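You operate a simulated robot arm through the tools that you are given. There is no shell and no other tool. Be economical: measure what you need, move in short steps, check, and stop when the job is done.

You run a simulated two-armed robot. Do the job below in one go: nothing can be reset, and whatever is moved stays where it is left.

JOB
Wipe up the spill on the blue trolley top with the rag and put it back.

It is judged by the outcome, as a careful person would: the job done as asked, and still so three seconds after it is handed in. It fails if anything else is knocked over, pushed out of place, dropped, spilled or broken.

ROBOT AND FRAMES
Two 7-joint arms with two-finger parallel grippers on one trunk, on a base that drives. Base frame: it is fixed to the floor where the robot stands at the start and does not move with it; the origin is under the middle of the robot, x ahead of it, y to its left, z up. Units: mm, degrees, N and s.
The left shoulder is at the start at [70, 134, 1126], the right one opposite. Payload 1.57 kg a hand.
Tool frame (each hand has its own): the origin (TCP) lies between the finger pads and is the grasp point; the fingertips stand 30 mm ahead of it; z points along the fingers, y is the line along which they close. Largest opening 80 mm; finger width 17, thickness 12; the body of the gripper, 40 by 82 mm, starts 80 mm behind the TCP.
Orientation is told as [roll, pitch, yaw] about the base's x, y, z axes, in that order, counted from this pose: with the fingers straight down and closing along the base's y, the tool's x points along the base's -x, its y along +y and its z along -z.

CONTROLS
- The arms move only by the tool apply_moves. It takes "left_plan", "right_plan" or both (then of equal length, played together; a hand with none holds still); each is a list of rows, each an object of numbers (a shift or turn left out is 0, a gripper value left out holds the last): "tx", "ty", "tz": the shift along the tool's x, y, z in mm; "ax", "ay", "az": the turn, a rotation vector about the tool's x, y, z in degrees. In form: [{"tx": .., "ty": .., "tz": .., "ax": .., "ay": .., "az": ..}, ...]. A call has 1 to 12 rows; each row shifts and turns the commanded pose from where the row before left it, along the tool's axes as they then stand. "left_hand" and "right_hand" are, for a hand that has rows, the finger opening in mm, from 0 to 80, set as the call begins (left out, the last holds). Each row takes 0.2 s and may step no farther than 50 mm and 8.6 degrees from the row before; otherwise, or with a gripper value out of range, the whole call is refused. Where a pose cannot be reached the arm comes as near as it can. A force on the tool above 40 N (or 10 N above the force at the start of the call, whichever is more), or a blocked arm, ends the call early, and 0.2 s more pass. Each finger travels about 153 mm/s and halts on what it meets, pressing with about 31 N; the grip force reading is that of the motor and also rises with nothing between the fingers. The clock runs only during rows and for 0.2 s after the last one: add rows that do not move to give the fingers time. The reply holds the time, the measured pose of the TCP, the force on the tool along the base axes, the opening and the grip force, in the units named above and with some noise.
- Cameras (640 x 400 px; columns grow to the right, rows downward): "scene" is now at [123.4, 17.2, 1344]; the picture's right is [0.26, -0.97, 0.00], its down [-0.72, -0.19, -0.67] and it looks along [0.64, 0.17, -0.75] (base axes); focal length 281 px, centre (320, 200). "left" rides on the left gripper at [72, 7, -122] in its tool frame; the picture's right is [-0.09, 1.00, 0.00], its down [-0.84, -0.08, -0.54] and it looks along [-0.54, -0.05, 0.84] (tool axes); focal length 238 px, centre (320, 200). "right" rides on the right gripper at [72, -7, -122] in its tool frame; the picture's right is [0.09, 1.00, 0.00], its down [-0.84, 0.08, -0.54] and it looks along [-0.54, 0.05, 0.84] (tool axes); focal length 238 px, centre (320, 200). There is no depth. A picture from a camera that has moved, and an enlarged one, comes with that camera's place and axes in the base frame and with its lens. The place of the scene camera against the robot may be out by one fixed shift of up to 12 mm in any direction.
- snapshot(camera): a new picture of that camera. It takes no simulated time.
- move_column(by): slides the trunk up (or, below 0, down) by that many mm; the arms and the scene camera ride with it, the base frame stays. It gives what a move gives, with no picture.
- base_move(legs): drives the robot by 1 to 6 legs, each [ahead, left, turn to the left] in mm, mm and degrees, along the robot's own axes; the way and the turn of a leg run together, so that a leg with both is an arc; at most 1500 mm and 180 degrees a leg. The arms and the cameras ride along, it lands a little off, and it stops where it bumps. It gives what a move gives.
- aim_head(pan, tilt): turns the head with the scene camera to pan (to the left, within 86 degrees either way) and tilt (down, from -29 to 69), counted from straight ahead of the robot. It gives what a move gives.
- enlarge(camera, box): a new picture of the part [left, top, right, bottom] of that camera's present view, enlarged. It takes no simulated time.
- close_job(): hands the job in; it is judged then, once.

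Work in short steps. Places have to be worked out from the pictures, the camera data and where the tool is seen: move nearer, look again, correct. Check each grasp and each placing, and mend what went wrong. You have 120 turns and 108 pictures in all, those below and enlarged ones among them. Open the grippers and draw the arms clear of the work before you hand the job in, unless the task says otherwise; then end with one line.

The tools are called after ">>>" as a command line: name --argument value ..., lists and objects as JSON in quotes. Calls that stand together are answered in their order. apply_moves: Moves the arms, as the interface text tells. Its arguments: {"type":"object","properties":{"left_plan":{"type":"array"},"left_hand":{"type":"number"},"right_plan":{"type":"array"},"right_hand":{"type":"number"}},"required":[]} The other tools are called the same way: move_column (by) slides the trunk up or down; base_move (legs) drives the base; aim_head (pan, tilt) turns the head that bears the scene camera; snapshot (camera) takes a picture; enlarge (camera, box) takes an enlarged picture of a part of a camera's view; close_job () hands the job in.

At the start:

```text
clock: 0.0
left_tcp_pos: [428.7, 326.5, 1043.6]
left_tcp_rot: [0.0, 0.0, 0.0]
left_ft_force: [0.0, 1.0, 0.2]
left_width: 80.3
left_grip_force: 0.1
right_tcp_pos: [386.9, -42.3, 1071.7]
right_tcp_rot: [0.0, 0.0, 0.0]
right_ft_force: [0.4, -0.7, -0.2]
right_width: 80.0
right_grip_force: 0.1
trunk travel left (down, up): [-700.0, 240.0]
robot x, y, heading: [-0.4, -2.7, -0.1]
head pan, tilt: [14.9, 48.2]
```

scene: 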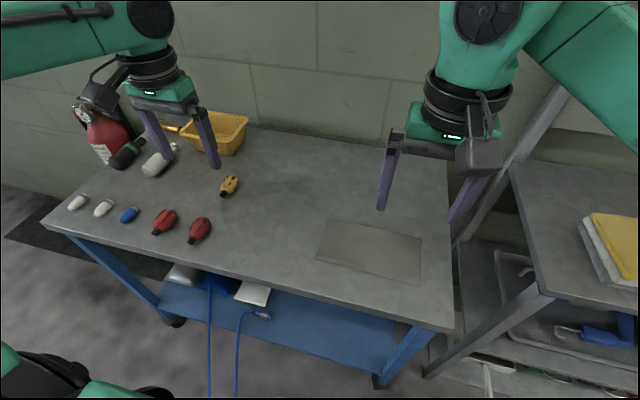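
right: 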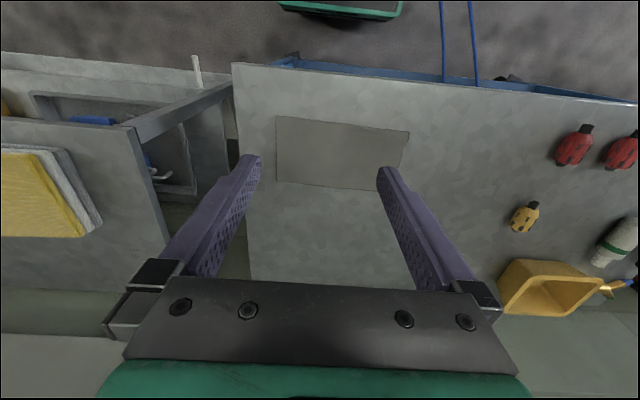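
left: 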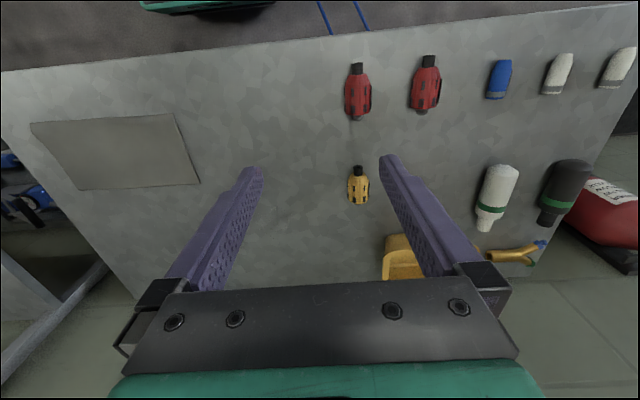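

I need to find the spill and the rag first; I'll enlarge parts of the scene view.

>>> enlarge --camera "scene" --box '[220, 130, 460, 300]'

>>> aim_head --pan -35 --tilt 48

>>> snapshot --camera "scene"

```text
2.35 times, centred on (340, 215) of scene
camera zoom: at [123.4, 17.2, 1344.0], right [0.26, -0.97, 0.0], down [-0.72, -0.19, -0.67], along [0.64, 0.17, -0.75], focal length 661 px, centre (273, 165)
```

zoom: 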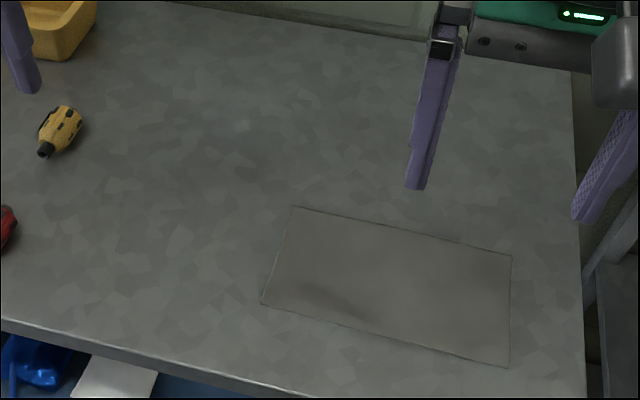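

```text
clock: 1.2
left_tcp_pos: [428.8, 327.7, 1044.0]
left_tcp_rot: [0.0, -0.1, 0.0]
left_ft_force: [-0.1, 0.7, 1.5]
left_width: 79.8
left_grip_force: 0.1
right_tcp_pos: [388.0, -40.7, 1071.3]
right_tcp_rot: [0.1, -0.1, 0.0]
right_ft_force: [0.6, 0.0, -0.1]
right_width: 80.2
right_grip_force: 0.0
trunk travel left (down, up): [-700.0, 240.0]
robot x, y, heading: [-2.7, -2.8, 0.1]
head pan, tilt: [-35.0, 48.0]
```

```text
103 pictures are left
camera scene: at [112.0, -48.2, 1344.3], right [-0.57, -0.82, 0.0], down [-0.61, 0.43, -0.67], along [0.55, -0.38, -0.74], focal length 281 px, centre (320, 200)
```

scene: 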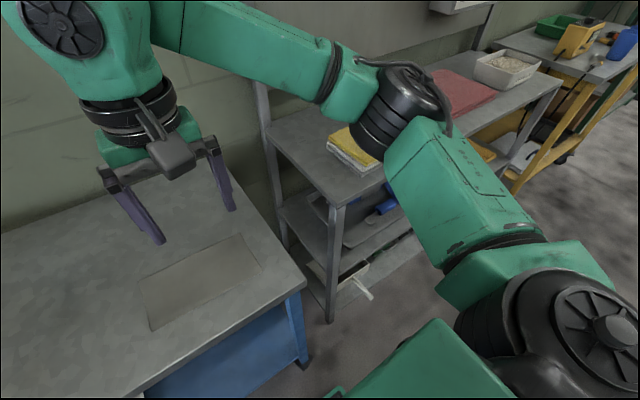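

The near bench has a blue frame; other tables exist. I'll look around for rag candidates and other blue trolleys.

>>> enlarge --camera "scene" --box '[240, 0, 640, 250]'

>>> aim_head --pan -80 --tilt 30

>>> snapshot --camera "scene"

>>> aim_head --pan 75 --tilt 35

>>> snapshot --camera "scene"

>>> enlarge --camera "right" --box '[0, 60, 440, 300]'

```text
1.60 times, centred on (440, 125) of scene
camera zoom: at [112.0, -48.2, 1344.3], right [-0.57, -0.82, 0.0], down [-0.61, 0.43, -0.67], along [0.55, -0.38, -0.74], focal length 450 px, centre (128, 320)
```

zoom: 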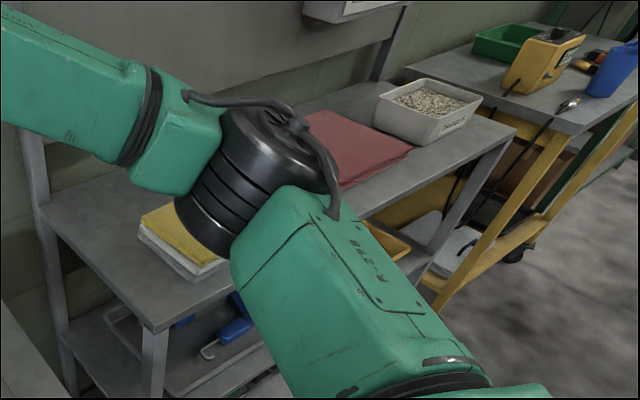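

```text
clock: 2.3
left_tcp_pos: [429.1, 328.4, 1044.3]
left_tcp_rot: [-0.1, -0.1, 0.0]
left_ft_force: [0.2, -0.5, -0.2]
left_width: 80.1
left_grip_force: 0.0
right_tcp_pos: [387.1, -42.2, 1071.7]
right_tcp_rot: [-0.1, 0.0, 0.0]
right_ft_force: [-0.6, -0.2, -0.2]
right_width: 80.0
right_grip_force: 0.1
trunk travel left (down, up): [-700.0, 240.0]
robot x, y, heading: [-0.6, -2.5, 0.1]
head pan, tilt: [-80.0, 30.0]
```

```text
101 pictures are left
camera scene: at [63.2, -92.1, 1371.0], right [-0.98, -0.17, 0.0], down [-0.09, 0.49, -0.87], along [0.15, -0.85, -0.5], focal length 281 px, centre (320, 200)
```

scene: 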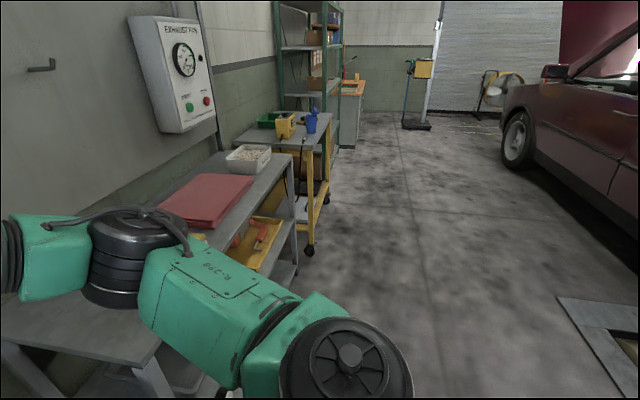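

```text
clock: 4.7
left_tcp_pos: [429.0, 327.4, 1044.1]
left_tcp_rot: [-0.1, 0.0, 0.1]
left_ft_force: [0.5, 0.4, 0.2]
left_width: 79.9
left_grip_force: 0.1
right_tcp_pos: [387.2, -43.3, 1071.5]
right_tcp_rot: [0.0, -0.1, 0.0]
right_ft_force: [0.7, 0.2, 0.5]
right_width: 79.8
right_grip_force: 0.0
trunk travel left (down, up): [-700.0, 240.0]
robot x, y, heading: [0.9, 0.6, -0.4]
head pan, tilt: [75.0, 35.0]
```

```text
100 pictures are left
camera scene: at [70.3, 82.0, 1363.3], right [0.97, -0.26, 0.0], down [-0.15, -0.55, -0.82], along [0.21, 0.79, -0.57], focal length 281 px, centre (320, 200)
```

scene: 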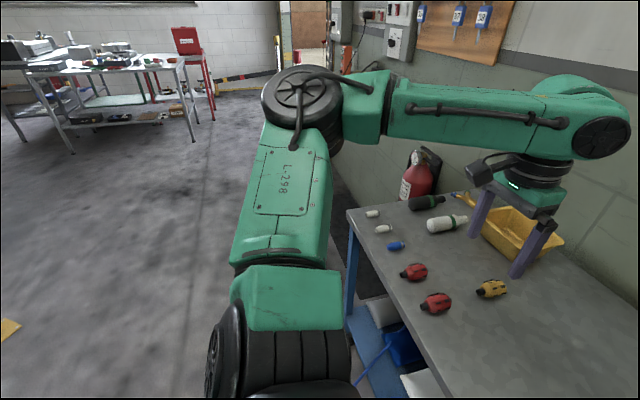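

```text
1.45 times, centred on (220, 180) of right
camera zoom: at [314.9, -48.3, 1194.4], right [-0.09, 1.0, 0.0], down [0.84, 0.08, 0.54], along [0.54, 0.05, -0.84], focal length 347 px, centre (466, 229)
```

zoom: 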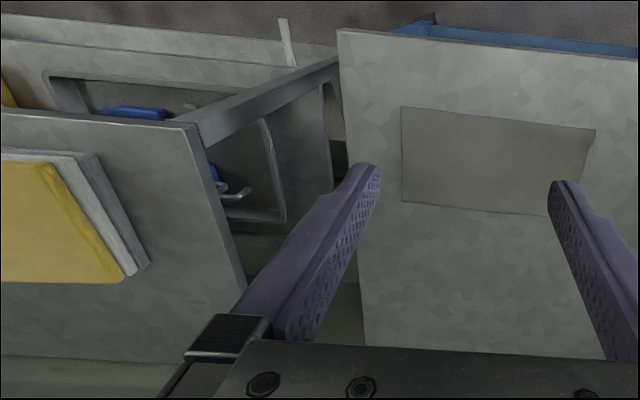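

I'll point the head at the work top and the lower shelf and enlarge strongly.

>>> aim_head --pan 0 --tilt 60

>>> snapshot --camera "scene"

>>> enlarge --camera "right" --box '[260, 100, 430, 206]'

>>> enlarge --camera "left" --box '[10, 90, 260, 246]'

>>> enlarge --camera "right" --box '[0, 120, 160, 260]'

```text
clock: 6.2
left_tcp_pos: [428.6, 327.6, 1043.8]
left_tcp_rot: [-0.1, 0.1, 0.0]
left_ft_force: [0.6, -0.7, -0.1]
left_width: 80.1
left_grip_force: 0.1
right_tcp_pos: [387.2, -42.4, 1071.3]
right_tcp_rot: [0.0, 0.0, 0.1]
right_ft_force: [0.5, -0.4, -0.5]
right_width: 79.8
right_grip_force: 0.1
trunk travel left (down, up): [-700.0, 240.0]
robot x, y, heading: [2.7, -0.7, 0.1]
head pan, tilt: [0.0, 60.0]
```

```text
98 pictures are left
camera scene: at [114.1, -3.0, 1329.0], right [0.0, -1.0, 0.0], down [-0.87, 0.0, -0.5], along [0.5, 0.0, -0.87], focal length 281 px, centre (320, 200)
```

scene: 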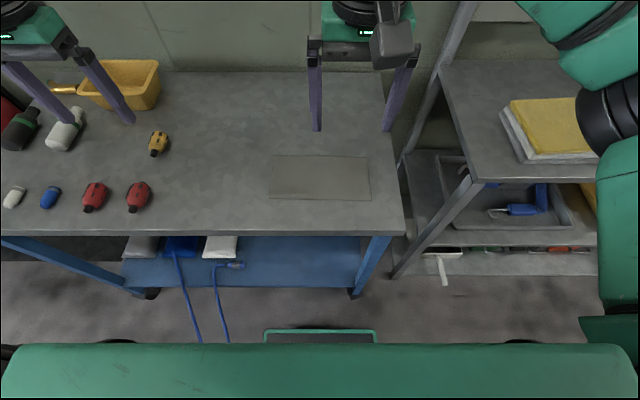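

```text
3.76 times, centred on (345, 153) of right
camera zoom: at [314.9, -48.3, 1194.4], right [-0.09, 1.0, 0.0], down [0.84, 0.08, 0.54], along [0.54, 0.05, -0.84], focal length 897 px, centre (226, 377)
```

zoom: 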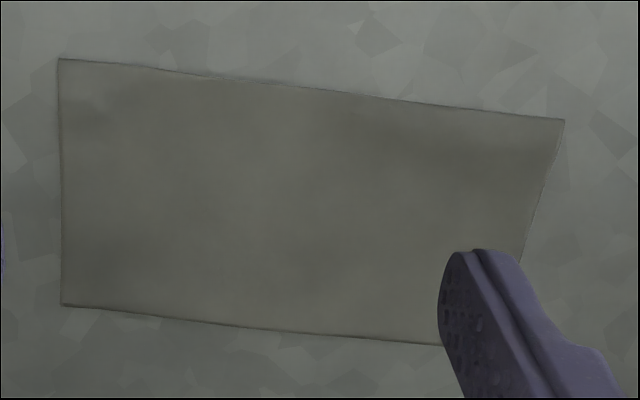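

```text
2.56 times, centred on (135, 168) of left
camera zoom: at [355.9, 334.9, 1164.6], right [0.09, 1.0, 0.0], down [0.84, -0.08, 0.54], along [0.54, -0.05, -0.84], focal length 610 px, centre (794, 282)
```

zoom: 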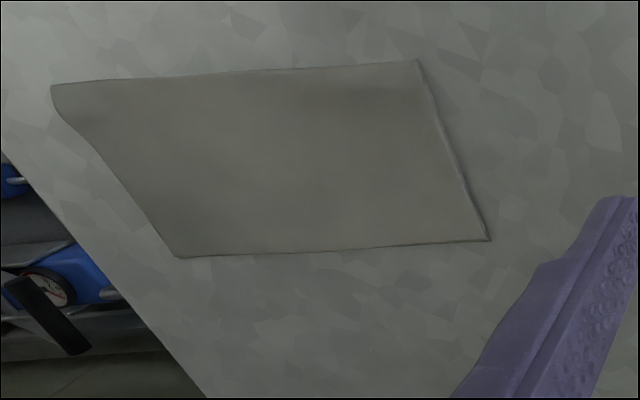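

```text
2.86 times, centred on (80, 190) of right
camera zoom: at [314.9, -48.3, 1194.4], right [-0.09, 1.0, 0.0], down [0.84, 0.08, 0.54], along [0.54, 0.05, -0.84], focal length 681 px, centre (1006, 229)
```

zoom: 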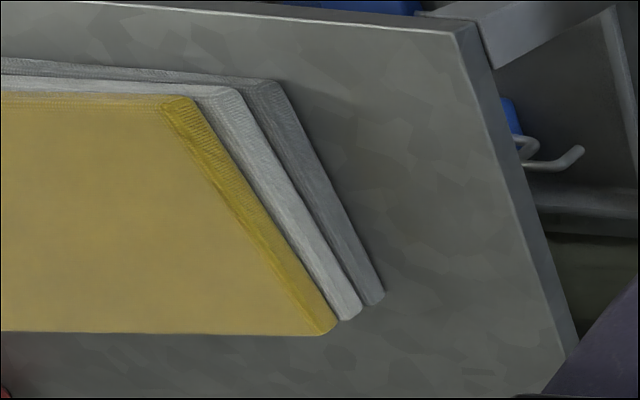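

The grey rectangle looks like a thin flat cloth. I look closely at the bench top for a faint puddle.

>>> enlarge --camera "scene" --box '[140, 70, 300, 170]'

>>> enlarge --camera "scene" --box '[240, 90, 410, 236]'

>>> enlarge --camera "scene" --box '[0, 140, 260, 250]'

>>> snapshot --camera "left"

```text
4.00 times, centred on (220, 120) of scene
camera zoom: at [114.1, -3.0, 1329.0], right [0.0, -1.0, 0.0], down [-0.87, 0.0, -0.5], along [0.5, 0.0, -0.87], focal length 1124 px, centre (720, 520)
```

zoom: 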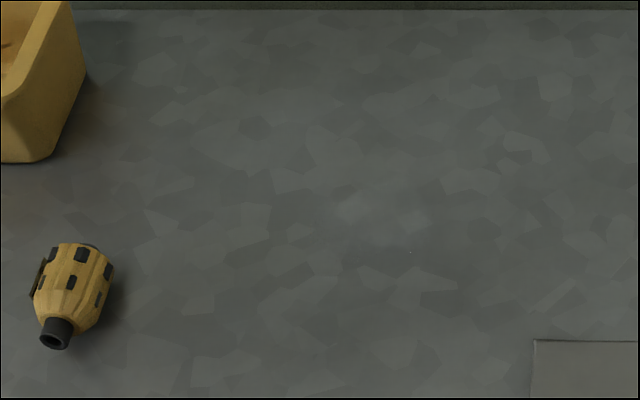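

```text
2.74 times, centred on (325, 163) of scene
camera zoom: at [114.1, -3.0, 1329.0], right [0.0, -1.0, 0.0], down [-0.87, 0.0, -0.5], along [0.5, 0.0, -0.87], focal length 770 px, centre (306, 301)
```

zoom: 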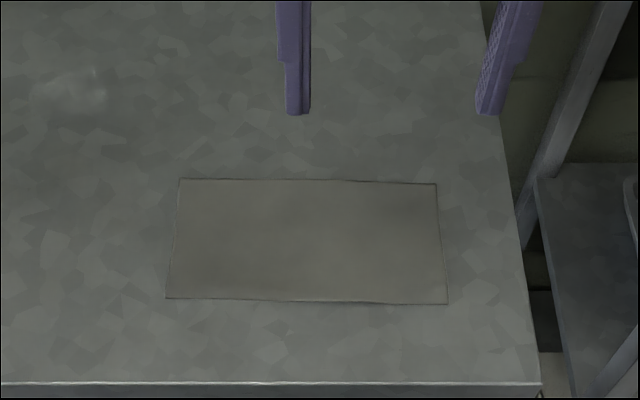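

```text
2.46 times, centred on (130, 195) of scene
camera zoom: at [114.1, -3.0, 1329.0], right [0.0, -1.0, 0.0], down [-0.87, 0.0, -0.5], along [0.5, 0.0, -0.87], focal length 692 px, centre (788, 212)
```

zoom: 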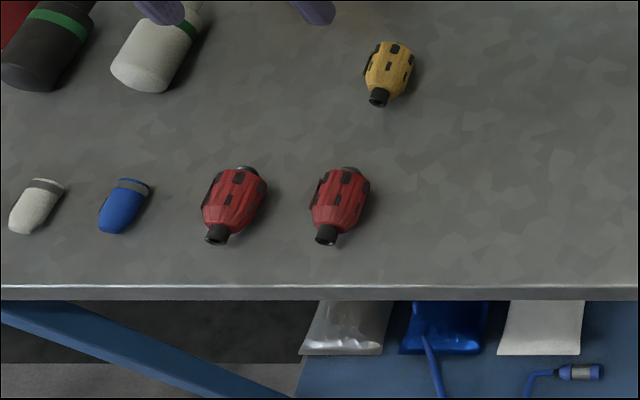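

```text
91 pictures are left
camera left: at [355.9, 334.9, 1164.6], right [0.09, 1.0, 0.0], down [0.84, -0.08, 0.54], along [0.54, -0.05, -0.84], focal length 238 px, centre (320, 200)
```

left: 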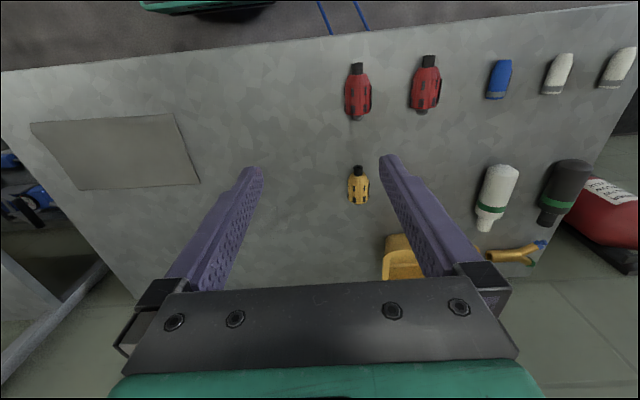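

A faint shine near (690, 234) suggests a clear puddle; the rectangle near (512, -4), about 245x135 mm, may be a cloth. I lower both hands for closer wrist views.

>>> apply_moves --left_plan '[{"tx": -30, "ty": -30, "tz": 20}, {"tx": -30, "ty": -30, "tz": 20}, {"tx": -30, "ty": -30, "tz": 20}, {"tx": -30, "tz": 20}, {"tx": 0, "tz": 20}]' --right_plan '[{"tz": 40}, {"tz": 40}, {"tz": 40}, {"tz": 40}, {"tz": 10}]'

>>> snapshot --camera "left"

>>> snapshot --camera "right"

```text
clock: 7.4
left_tcp_pos: [550.2, 238.1, 944.8]
left_tcp_rot: [0.0, 0.0, -0.1]
left_ft_force: [-0.8, 0.5, -1.4]
left_width: 80.0
left_grip_force: 0.0
right_tcp_pos: [387.5, -42.1, 902.9]
right_tcp_rot: [0.0, -0.1, 0.0]
right_ft_force: [-0.5, -0.1, 0.4]
right_width: 80.2
right_grip_force: 0.1
trunk travel left (down, up): [-700.0, 240.0]
robot x, y, heading: [-0.2, 2.7, 0.2]
head pan, tilt: [0.0, 60.0]
```

```text
90 pictures are left
camera left: at [477.5, 244.6, 1065.4], right [0.09, 1.0, 0.0], down [0.84, -0.08, 0.54], along [0.54, -0.05, -0.84], focal length 238 px, centre (320, 200)
```

left: 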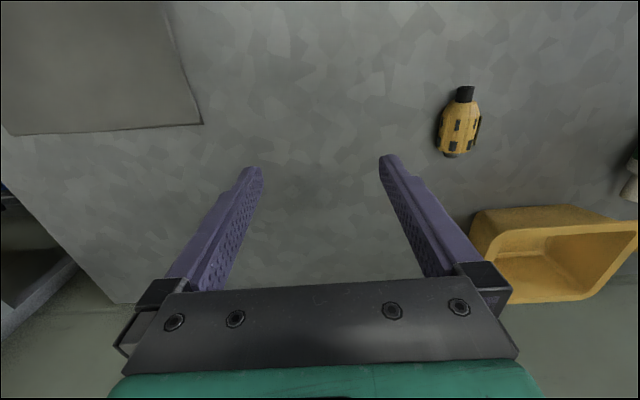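

```text
89 pictures are left
camera right: at [315.4, -48.0, 1025.1], right [-0.09, 1.0, 0.0], down [0.84, 0.08, 0.54], along [0.54, 0.05, -0.84], focal length 238 px, centre (320, 200)
```

right: 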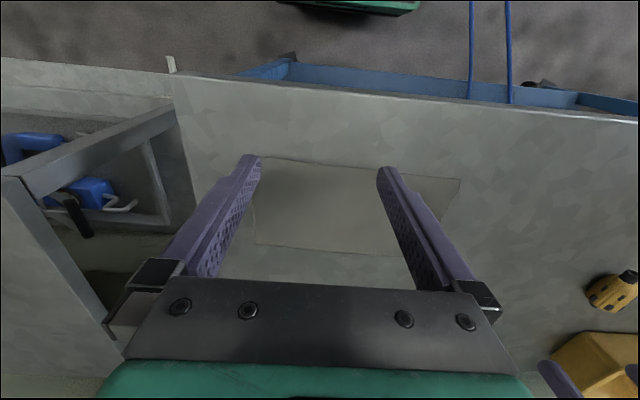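

No puddle seen there from the left camera. I enlarge the rectangle and the area between.

>>> enlarge --camera "right" --box '[225, 140, 475, 270]'

>>> enlarge --camera "left" --box '[0, 0, 220, 150]'

>>> enlarge --camera "left" --box '[200, 130, 440, 280]'

```text
2.56 times, centred on (350, 205) of right
camera zoom: at [315.4, -48.0, 1025.1], right [-0.09, 1.0, 0.0], down [0.84, 0.08, 0.54], along [0.54, 0.05, -0.84], focal length 610 px, centre (243, 187)
```

zoom: 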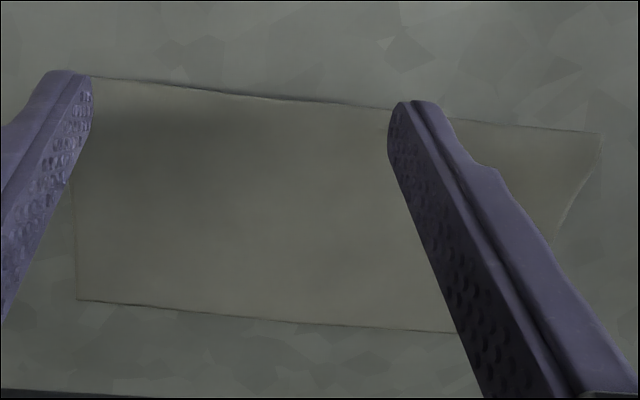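

```text
2.67 times, centred on (110, 75) of left
camera zoom: at [477.5, 244.6, 1065.4], right [0.09, 1.0, 0.0], down [0.84, -0.08, 0.54], along [0.54, -0.05, -0.84], focal length 636 px, centre (880, 533)
```

zoom: 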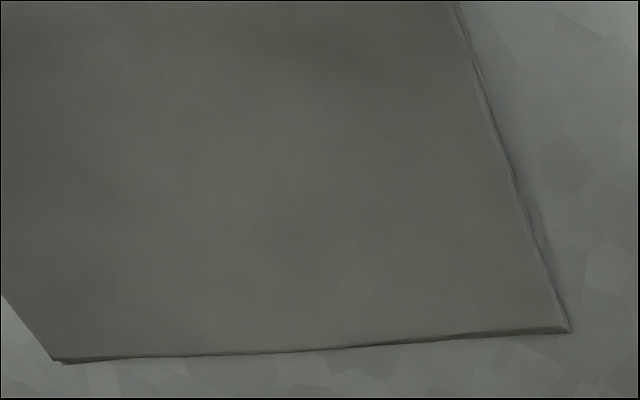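

```text
2.67 times, centred on (320, 205) of left
camera zoom: at [477.5, 244.6, 1065.4], right [0.09, 1.0, 0.0], down [0.84, -0.08, 0.54], along [0.54, -0.05, -0.84], focal length 636 px, centre (320, 187)
```

zoom: 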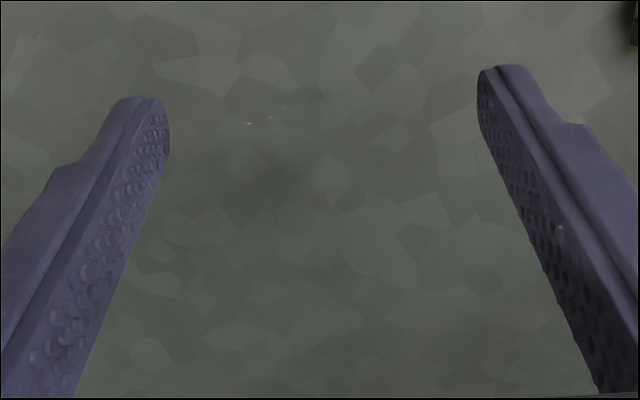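

Tiny wet glints and a dim patch appear near (640-690, 190-230). I enlarge there from both cameras.

>>> enlarge --camera "left" --box '[265, 150, 385, 225]'

>>> enlarge --camera "scene" --box '[195, 95, 275, 145]'

```text
5.33 times, centred on (325, 188) of left
camera zoom: at [477.5, 244.6, 1065.4], right [0.09, 1.0, 0.0], down [0.84, -0.08, 0.54], along [0.54, -0.05, -0.84], focal length 1271 px, centre (293, 267)
```

zoom: 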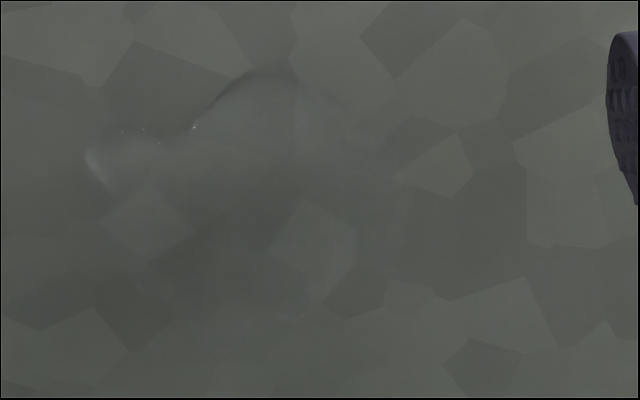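

```text
8.00 times, centred on (235, 120) of scene
camera zoom: at [113.5, -2.4, 1329.1], right [0.0, -1.0, 0.0], down [-0.87, 0.0, -0.5], along [0.5, 0.0, -0.87], focal length 2248 px, centre (1000, 840)
```

zoom: 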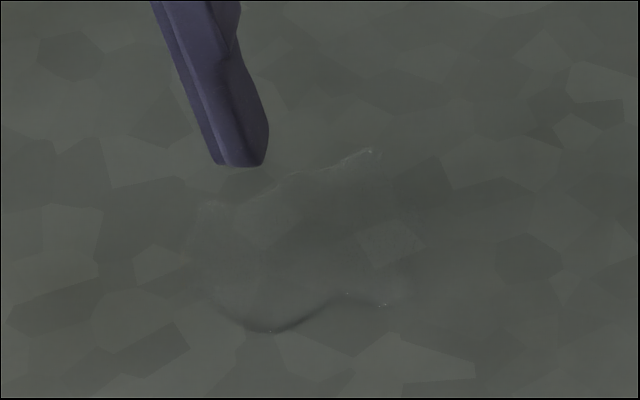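

The puddle is clear liquid; triangulating with several views gives a bench height nearer 800, puddle about x 600–682, y 182–256, and the grey rag x 418–540, y −116–108. It's a little out of reach, so I raise the hands and drive 90 mm ahead.

>>> apply_moves --left_plan '[{"tx": 40, "tz": -30}, {"tx": 40, "tz": -30}, {"tx": 30, "tz": -30}]' --right_plan '[{"tz": -45, "ty": -30}, {"tz": -45, "ty": -30}, {"tz": -45, "ty": -30}]'

>>> base_move --legs '[[90, 0, 0]]'

>>> snapshot --camera "scene"

>>> snapshot --camera "left"

```text
refused: row 1 steps farther than a row can; nothing moved
```

```text
clock: 8.5
left_tcp_pos: [638.3, 236.4, 946.4]
left_tcp_rot: [-0.1, -0.1, 0.0]
left_ft_force: [0.4, -0.1, -0.5]
left_width: 79.9
left_grip_force: 0.0
right_tcp_pos: [476.3, -41.6, 902.8]
right_tcp_rot: [0.0, 0.0, 0.0]
right_ft_force: [0.6, 0.6, -0.1]
right_width: 79.8
right_grip_force: 0.1
trunk travel left (down, up): [-700.0, 240.0]
robot x, y, heading: [87.2, 0.9, 0.0]
head pan, tilt: [0.0, 60.0]
```

```text
83 pictures are left
camera scene: at [201.5, -3.0, 1329.1], right [0.0, -1.0, 0.0], down [-0.87, 0.0, -0.5], along [0.5, 0.0, -0.87], focal length 281 px, centre (320, 200)
```

scene: 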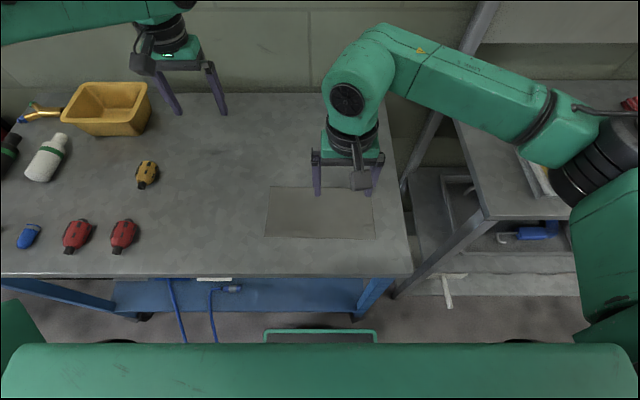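

```text
82 pictures are left
camera left: at [565.2, 244.4, 1066.1], right [0.09, 1.0, 0.0], down [0.84, -0.08, 0.54], along [0.54, -0.05, -0.84], focal length 238 px, centre (320, 200)
```

left: 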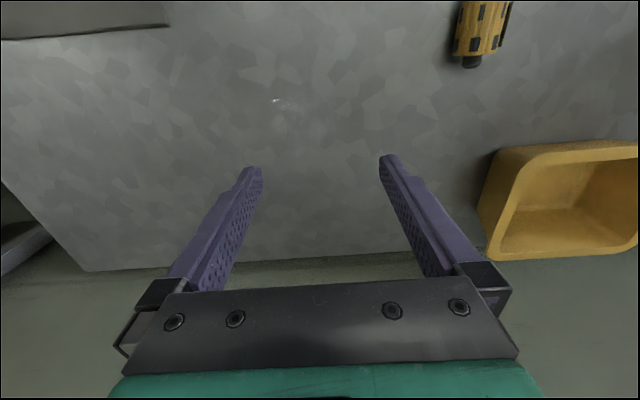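

Drive went well. I raise the right hand out of the way and bring the left hand above the left part of the rag with a 25 mm opening.

>>> apply_moves --right_plan '[{"tz": -45}, {"tz": -45}, {"tz": -38, "ty": -25}, {"tz": -30, "ty": -35}, {"ty": -40}, {"ty": -40}, {}, {}, {}, {}]' --left_plan '[{}, {}, {}, {}, {"tx": 26.3, "ty": -32.7, "tz": 5}, {"tx": 26.3, "ty": -32.7, "tz": 5}, {"tx": 26.3, "ty": -32.7, "tz": 5}, {"tx": 26.3, "ty": -32.7, "tz": 5}, {"tx": 26.3, "ty": -32.7, "tz": 5}, {"tx": 26.3, "ty": -32.7, "tz": 5}]' --left_hand 25

>>> snapshot --camera "scene"

>>> snapshot --camera "left"

```text
clock: 10.7
left_tcp_pos: [478.2, 50.0, 915.1]
left_tcp_rot: [0.0, -0.1, 0.1]
left_ft_force: [0.2, -0.2, 0.6]
left_width: 24.8
left_grip_force: 0.0
left hand out of reach, approached as far as the arm can: row 10
right_tcp_pos: [477.5, -183.1, 1060.1]
right_tcp_rot: [0.0, 0.0, 0.0]
right_ft_force: [0.7, -0.2, 0.5]
right_width: 80.2
right_grip_force: 0.1
trunk travel left (down, up): [-700.0, 240.0]
robot x, y, heading: [87.6, 1.1, 0.0]
head pan, tilt: [0.0, 60.0]
```

```text
81 pictures are left
camera scene: at [201.9, -3.0, 1329.0], right [0.0, -1.0, 0.0], down [-0.87, 0.0, -0.5], along [0.5, 0.0, -0.87], focal length 281 px, centre (320, 200)
```

scene: 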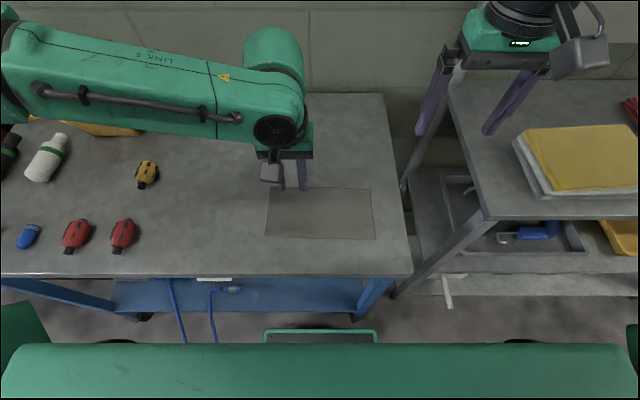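

```text
80 pictures are left
camera left: at [405.7, 57.4, 1036.1], right [0.09, 1.0, 0.0], down [0.84, -0.08, 0.54], along [0.54, -0.05, -0.84], focal length 238 px, centre (320, 200)
```

left: 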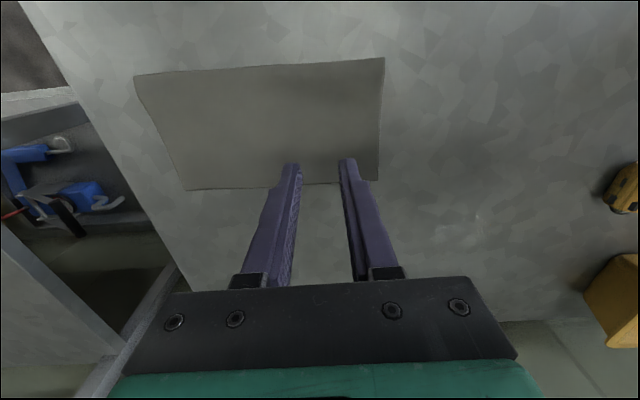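

Consistent geometry (bench z≈798). I descend over the rag's left part, at (480, 50).

>>> apply_moves --left_plan '[{"tz": 25}, {"tz": 25}, {"tz": 20}, {}]'

>>> snapshot --camera "left"

```text
clock: 11.7
left_tcp_pos: [469.5, 71.3, 855.7]
left_tcp_rot: [0.0, -0.2, 0.0]
left_ft_force: [0.0, 0.5, 0.3]
left_width: 25.0
left_grip_force: 0.0
left hand out of reach, approached as far as the arm can: row 1, 2, 3
right_tcp_pos: [478.0, -182.5, 1060.9]
right_tcp_rot: [0.1, 0.0, 0.0]
right_ft_force: [0.7, -0.7, 0.9]
right_width: 80.2
right_grip_force: 0.1
trunk travel left (down, up): [-700.0, 240.0]
robot x, y, heading: [85.9, 0.7, 0.1]
head pan, tilt: [0.0, 60.0]
```

```text
79 pictures are left
camera left: at [396.9, 78.5, 976.3], right [0.09, 1.0, 0.0], down [0.84, -0.08, 0.54], along [0.54, -0.05, -0.84], focal length 238 px, centre (320, 200)
```

left: 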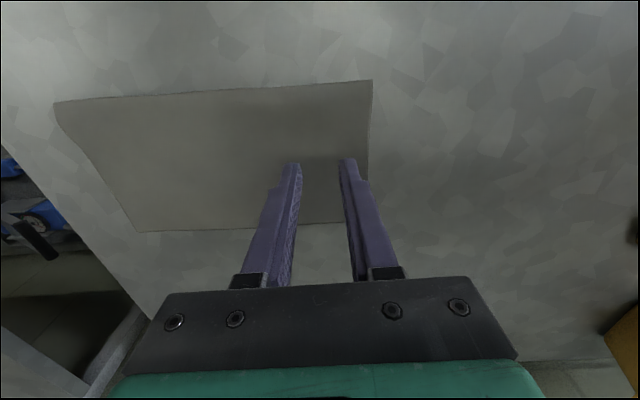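

The inner reach limits the left hand; I raise it and shift the base 70 mm right.

>>> apply_moves --left_plan '[{"tz": -40}, {}]'

>>> base_move --legs '[[0, -70, 0]]'

>>> apply_moves --left_plan '[{}]'

```text
clock: 12.3
left_tcp_pos: [469.4, 70.7, 895.7]
left_tcp_rot: [0.0, 0.0, 0.0]
left_ft_force: [0.6, 0.7, 0.6]
left_width: 24.8
left_grip_force: 0.0
right_tcp_pos: [478.8, -183.5, 1060.4]
right_tcp_rot: [-0.1, 0.0, 0.0]
right_ft_force: [0.2, -1.2, -0.5]
right_width: 79.9
right_grip_force: 0.0
trunk travel left (down, up): [-700.0, 240.0]
robot x, y, heading: [88.2, -0.3, 0.1]
head pan, tilt: [0.0, 60.0]
```

```text
clock: 13.3
left_tcp_pos: [468.6, 2.0, 896.3]
left_tcp_rot: [-0.2, 0.0, 0.0]
left_ft_force: [0.0, -0.4, 0.5]
left_width: 24.9
left_grip_force: 0.0
right_tcp_pos: [477.6, -250.1, 1060.9]
right_tcp_rot: [0.0, 0.1, 0.0]
right_ft_force: [-0.6, 0.0, 1.2]
right_width: 79.8
right_grip_force: 0.0
trunk travel left (down, up): [-700.0, 240.0]
robot x, y, heading: [90.6, -66.5, -0.0]
head pan, tilt: [0.0, 60.0]
```

```text
clock: 13.7
left_tcp_pos: [469.2, 2.5, 895.8]
left_tcp_rot: [-0.1, 0.0, 0.1]
left_ft_force: [0.9, 0.6, -0.1]
left_width: 25.0
left_grip_force: 0.1
right_tcp_pos: [477.5, -250.2, 1061.6]
right_tcp_rot: [0.0, 0.0, 0.0]
right_ft_force: [0.5, -0.4, 0.7]
right_width: 80.1
right_grip_force: 0.1
trunk travel left (down, up): [-700.0, 240.0]
robot x, y, heading: [88.1, -66.4, 0.1]
head pan, tilt: [0.0, 60.0]
```

Now I go to (480, 35) and descend toward the rag.

>>> apply_moves --left_plan '[{"tx": -6, "ty": 18, "tz": 15}, {"tx": -5, "ty": 15, "tz": 20}, {"tz": 20}, {"tz": 6}, {}]'

>>> snapshot --camera "left"

```text
clock: 14.9
left_tcp_pos: [480.0, 31.3, 835.6]
left_tcp_rot: [0.0, 0.0, 0.0]
left_ft_force: [-0.8, -0.6, 0.2]
left_width: 25.0
left_grip_force: 0.0
right_tcp_pos: [477.8, -252.5, 1059.8]
right_tcp_rot: [0.0, 0.0, -0.1]
right_ft_force: [1.1, 0.0, -0.5]
right_width: 80.2
right_grip_force: 0.1
trunk travel left (down, up): [-700.0, 240.0]
robot x, y, heading: [87.5, -68.7, -0.4]
head pan, tilt: [0.0, 60.0]
```

```text
78 pictures are left
camera left: at [407.4, 40.2, 955.3], right [0.09, 1.0, 0.0], down [0.84, -0.08, 0.54], along [0.54, -0.05, -0.84], focal length 238 px, centre (320, 200)
```

left: 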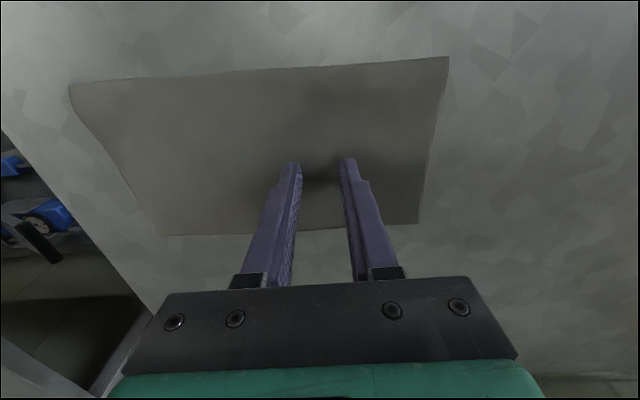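

Near contact. I step down 2 mm at a time until force rises.

>>> apply_moves --left_plan '[{"tz": 2}, {"tz": 2}, {"tz": 2}, {"tz": 2}]'

```text
clock: 15.9
left_tcp_pos: [483.3, 32.5, 831.5]
left_tcp_rot: [-0.1, -0.9, -0.1]
left_ft_force: [-3.1, 1.2, 25.8]
left_width: 25.0
left_grip_force: 0.1
right_tcp_pos: [476.6, -251.4, 1061.7]
right_tcp_rot: [0.1, 0.0, 0.1]
right_ft_force: [0.7, 1.0, -0.7]
right_width: 80.0
right_grip_force: 0.0
trunk travel left (down, up): [-700.0, 240.0]
robot x, y, heading: [89.8, -71.0, -0.3]
head pan, tilt: [0.0, 60.0]
stopped in row 4 (left hand): the force on the tool passed its limit (the readings are from after the stop); the commanded pose is now the measured one
```

Contact at TCP z≈832 with ~26 N. I close the fingers while pressing to pinch a fold.

>>> apply_moves --left_plan '[{}, {}, {}]' --left_hand 0

>>> snapshot --camera "left"

```text
clock: 16.7
left_tcp_pos: [483.5, 31.6, 832.8]
left_tcp_rot: [-0.1, -0.9, 0.0]
left_ft_force: [5.9, 1.5, 35.2]
left_width: 2.6
left_grip_force: 24.0
right_tcp_pos: [474.5, -252.0, 1062.7]
right_tcp_rot: [0.2, -0.2, 0.0]
right_ft_force: [0.7, 0.0, -0.1]
right_width: 80.1
right_grip_force: 0.2
trunk travel left (down, up): [-700.0, 240.0]
robot x, y, heading: [91.1, -70.6, 0.4]
head pan, tilt: [0.0, 60.0]
```

```text
77 pictures are left
camera left: at [407.9, 39.4, 950.8], right [0.09, 1.0, 0.0], down [0.83, -0.08, 0.56], along [0.55, -0.05, -0.83], focal length 238 px, centre (320, 200)
```

left: 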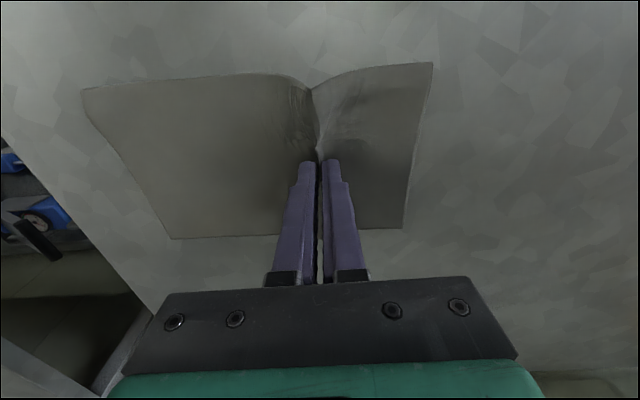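

The cloth is pinched in a fold. I lift slightly and carry it to just short of the puddle.

>>> apply_moves --left_plan '[{"tz": -10}, {"tz": -15}, {"tx": -22, "ty": 26}, {"tx": -22, "ty": 26}, {"tx": -22, "ty": 26}, {"tx": -22, "ty": 26}, {"tx": -22, "ty": 26}, {"tx": -22, "ty": 26}, {}]'

>>> snapshot --camera "left"

>>> snapshot --camera "scene"

```text
clock: 18.7
left_tcp_pos: [615.1, 190.5, 856.4]
left_tcp_rot: [0.0, -0.5, -0.1]
left_ft_force: [-0.2, 0.3, -0.1]
left_width: 2.6
left_grip_force: 23.9
right_tcp_pos: [478.1, -252.0, 1060.2]
right_tcp_rot: [0.1, 0.0, 0.0]
right_ft_force: [0.5, 0.4, -0.2]
right_width: 80.1
right_grip_force: 0.0
trunk travel left (down, up): [-700.0, 240.0]
robot x, y, heading: [89.9, -67.7, 0.1]
head pan, tilt: [0.0, 60.0]
```

```text
76 pictures are left
camera left: at [541.1, 197.4, 976.5], right [0.09, 1.0, 0.0], down [0.83, -0.08, 0.55], along [0.55, -0.05, -0.84], focal length 238 px, centre (320, 200)
```

left: 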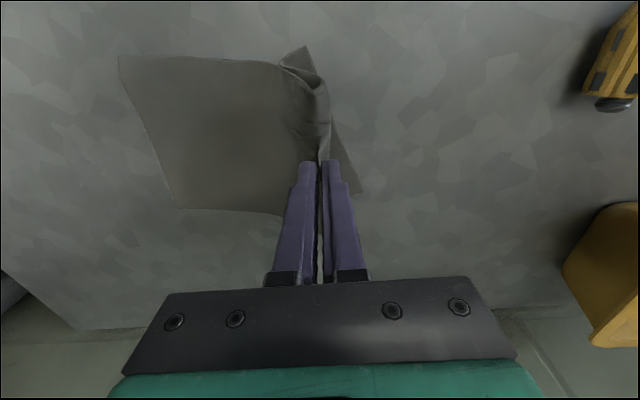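

```text
75 pictures are left
camera scene: at [201.9, -72.7, 1329.0], right [0.0, -1.0, 0.0], down [-0.87, 0.0, -0.5], along [0.5, 0.0, -0.87], focal length 281 px, centre (320, 200)
```

scene: 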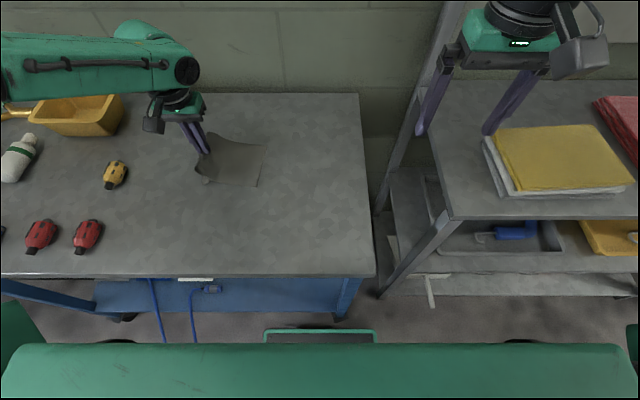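

Rag is held with its left part tucked under. For reach over the puddle's far side I shift the base 30 ahead and 65 left (the hand rides along, slightly lifted).

>>> base_move --legs '[[30, 65, 0]]'

>>> apply_moves --left_plan '[{"tz": 10}, {"tz": 5}, {"tz": 3}, {}]'

>>> snapshot --camera "left"

```text
clock: 19.7
left_tcp_pos: [643.8, 253.7, 857.8]
left_tcp_rot: [0.0, -0.5, -0.1]
left_ft_force: [-0.2, 1.1, 0.3]
left_width: 2.9
left_grip_force: 23.9
right_tcp_pos: [506.1, -188.1, 1059.8]
right_tcp_rot: [0.0, 0.0, 0.0]
right_ft_force: [0.0, 0.2, 0.1]
right_width: 80.0
right_grip_force: 0.2
trunk travel left (down, up): [-700.0, 240.0]
robot x, y, heading: [118.8, -5.4, -0.3]
head pan, tilt: [0.0, 60.0]
```

```text
clock: 20.7
left_tcp_pos: [643.7, 251.9, 838.9]
left_tcp_rot: [0.0, -0.7, -0.1]
left_ft_force: [-1.4, -0.3, 4.7]
left_width: 2.8
left_grip_force: 23.9
right_tcp_pos: [505.0, -188.2, 1060.4]
right_tcp_rot: [0.1, 0.1, 0.0]
right_ft_force: [0.2, -0.3, -0.1]
right_width: 79.8
right_grip_force: 0.0
trunk travel left (down, up): [-700.0, 240.0]
robot x, y, heading: [113.5, -6.8, -0.2]
head pan, tilt: [0.0, 60.0]
```

```text
74 pictures are left
camera left: at [570.2, 259.7, 958.9], right [0.09, 1.0, 0.0], down [0.83, -0.08, 0.55], along [0.55, -0.05, -0.83], focal length 238 px, centre (320, 200)
```

left: 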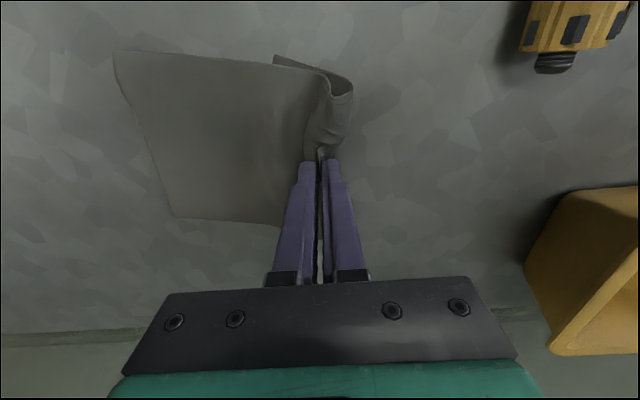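

Light contact (4.7 N). I wipe in a zigzag over the puddle from far to near.

>>> apply_moves --left_plan '[{"tz": 2, "tx": -20}, {"tx": -25}, {"ty": -28}, {"ty": -28}, {"ty": -28}, {"tx": 20}, {"ty": 28}, {"ty": 28}, {"ty": 28}, {"tx": 20}, {}]'

>>> apply_moves --left_plan '[{"ty": -28}, {"ty": -28}, {"ty": -28}, {"tx": 20}, {"ty": 28}, {"ty": 28}, {"ty": 28}, {"tx": 20}, {"ty": -28}, {"ty": -28}, {"ty": -28}, {}]'

>>> snapshot --camera "left"

>>> snapshot --camera "scene"

```text
clock: 23.1
left_tcp_pos: [597.2, 268.9, 864.1]
left_tcp_rot: [0.0, -0.5, -0.1]
left_ft_force: [-0.4, 0.4, -0.6]
left_width: 2.8
left_grip_force: 24.0
left hand out of reach, approached as far as the arm can: row 1, 2, 3, 4, 5
right_tcp_pos: [507.1, -188.4, 1060.3]
right_tcp_rot: [0.1, 0.0, 0.0]
right_ft_force: [-0.1, 0.1, -0.5]
right_width: 79.9
right_grip_force: 0.0
trunk travel left (down, up): [-700.0, 240.0]
robot x, y, heading: [120.0, -3.7, -0.0]
head pan, tilt: [0.0, 60.0]
```

```text
clock: 25.7
left_tcp_pos: [559.2, 186.0, 863.5]
left_tcp_rot: [-0.1, -0.5, -0.1]
left_ft_force: [-0.1, -0.6, 0.5]
left_width: 2.4
left_grip_force: 24.6
right_tcp_pos: [509.1, -187.3, 1060.3]
right_tcp_rot: [0.0, -0.1, 0.0]
right_ft_force: [0.6, -0.4, -0.5]
right_width: 79.9
right_grip_force: 0.1
trunk travel left (down, up): [-700.0, 240.0]
robot x, y, heading: [119.2, -12.4, -0.0]
head pan, tilt: [0.0, 60.0]
```

```text
73 pictures are left
camera left: at [484.5, 193.4, 983.7], right [0.09, 1.0, 0.0], down [0.83, -0.08, 0.55], along [0.55, -0.05, -0.84], focal length 238 px, centre (320, 200)
```

left: 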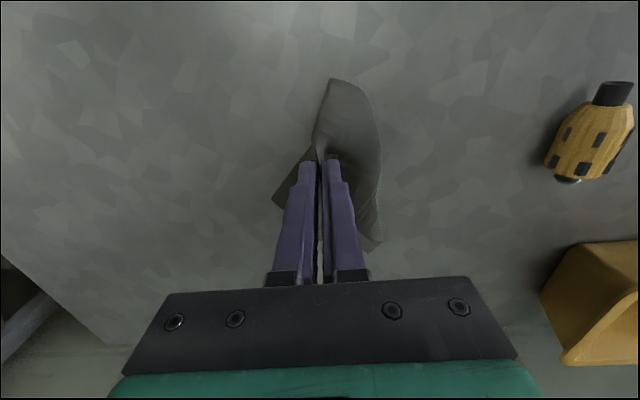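

```text
72 pictures are left
camera scene: at [231.6, -7.8, 1329.0], right [0.0, -1.0, 0.0], down [-0.87, 0.0, -0.5], along [0.5, 0.0, -0.87], focal length 281 px, centre (320, 200)
```

scene: 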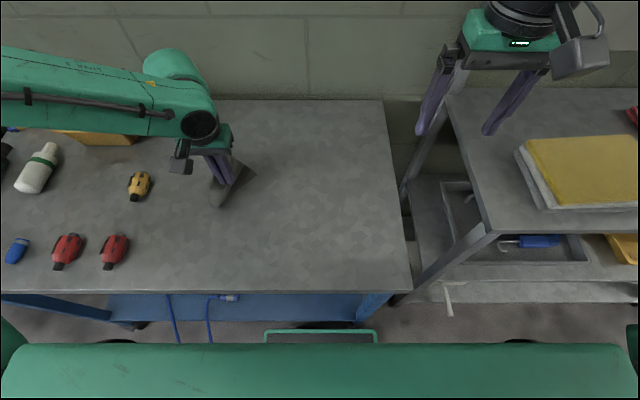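

The far side was out of reach, so the hand rose off the top. I check the puddle's state.

>>> enlarge --camera "scene" --box '[170, 110, 282, 180]'

>>> enlarge --camera "left" --box '[220, 70, 420, 290]'

```text
5.71 times, centred on (226, 145) of scene
camera zoom: at [231.6, -7.8, 1329.0], right [0.0, -1.0, 0.0], down [-0.87, 0.0, -0.5], along [0.5, 0.0, -0.87], focal length 1606 px, centre (857, 514)
```

zoom: 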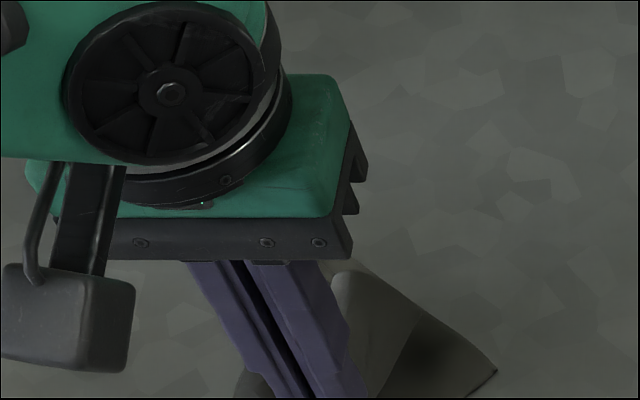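

```text
1.82 times, centred on (320, 180) of left
camera zoom: at [484.5, 193.4, 983.7], right [0.09, 1.0, 0.0], down [0.83, -0.08, 0.55], along [0.55, -0.05, -0.84], focal length 433 px, centre (320, 236)
```

zoom: 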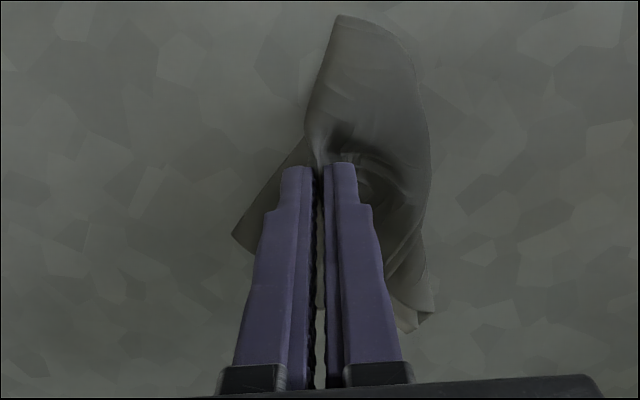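

I shift the held rag to the right to uncover the puddle for a look, and tilt the fingers forward to gain reach.

>>> apply_moves --left_plan '[{"tz": -20, "ty": -25}, {"ty": -30, "ay": -8}, {"ty": -30, "ay": -8}, {"ty": -30, "ay": -8}, {"ay": -6}, {}]'

>>> enlarge --camera "scene" --box '[150, 110, 310, 210]'

>>> snapshot --camera "left"

```text
clock: 27.1
left_tcp_pos: [556.3, 68.6, 884.2]
left_tcp_rot: [0.0, -30.4, 0.1]
left_ft_force: [0.7, -0.6, -0.6]
left_width: 2.5
left_grip_force: 23.7
right_tcp_pos: [507.5, -188.8, 1060.4]
right_tcp_rot: [0.0, 0.0, 0.1]
right_ft_force: [0.0, -0.7, 0.8]
right_width: 80.0
right_grip_force: 0.0
trunk travel left (down, up): [-700.0, 240.0]
robot x, y, heading: [115.9, -9.1, 0.1]
head pan, tilt: [0.0, 60.0]
```

```text
4.00 times, centred on (230, 160) of scene
camera zoom: at [231.6, -8.3, 1329.0], right [0.0, -1.0, 0.0], down [-0.87, 0.0, -0.5], along [0.5, 0.0, -0.87], focal length 1124 px, centre (680, 360)
```

zoom: 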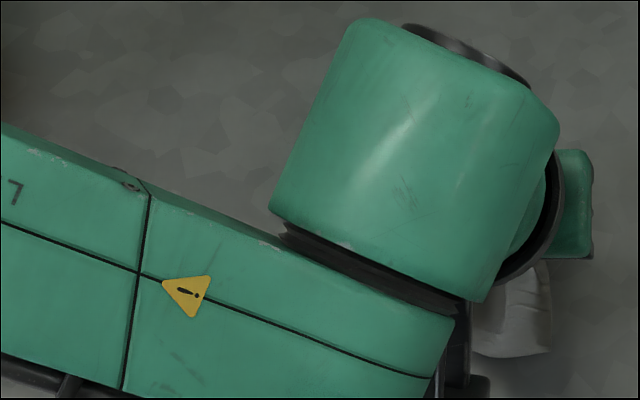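

```text
68 pictures are left
camera left: at [431.8, 77.5, 950.6], right [0.08, 1.0, 0.05], down [0.45, -0.08, 0.89], along [0.89, -0.05, -0.45], focal length 238 px, centre (320, 200)
```

left: 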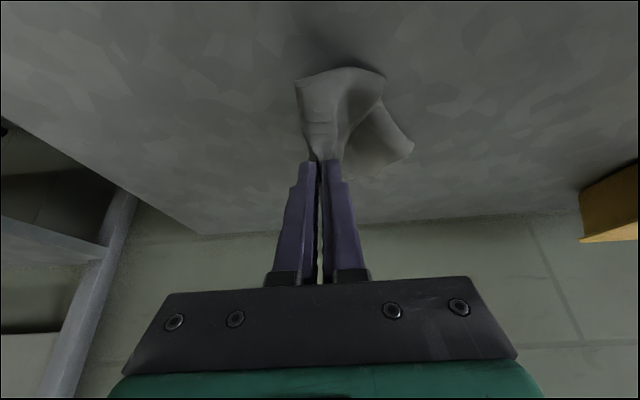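

>>> enlarge --camera "left" --box '[380, 60, 580, 210]'

```text
2.67 times, centred on (480, 135) of left
camera zoom: at [431.8, 77.5, 950.6], right [0.08, 1.0, 0.05], down [0.45, -0.08, 0.89], along [0.89, -0.05, -0.45], focal length 636 px, centre (-107, 373)
```

zoom: 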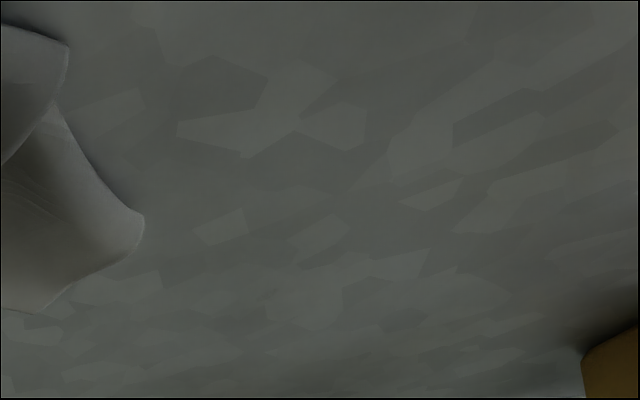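

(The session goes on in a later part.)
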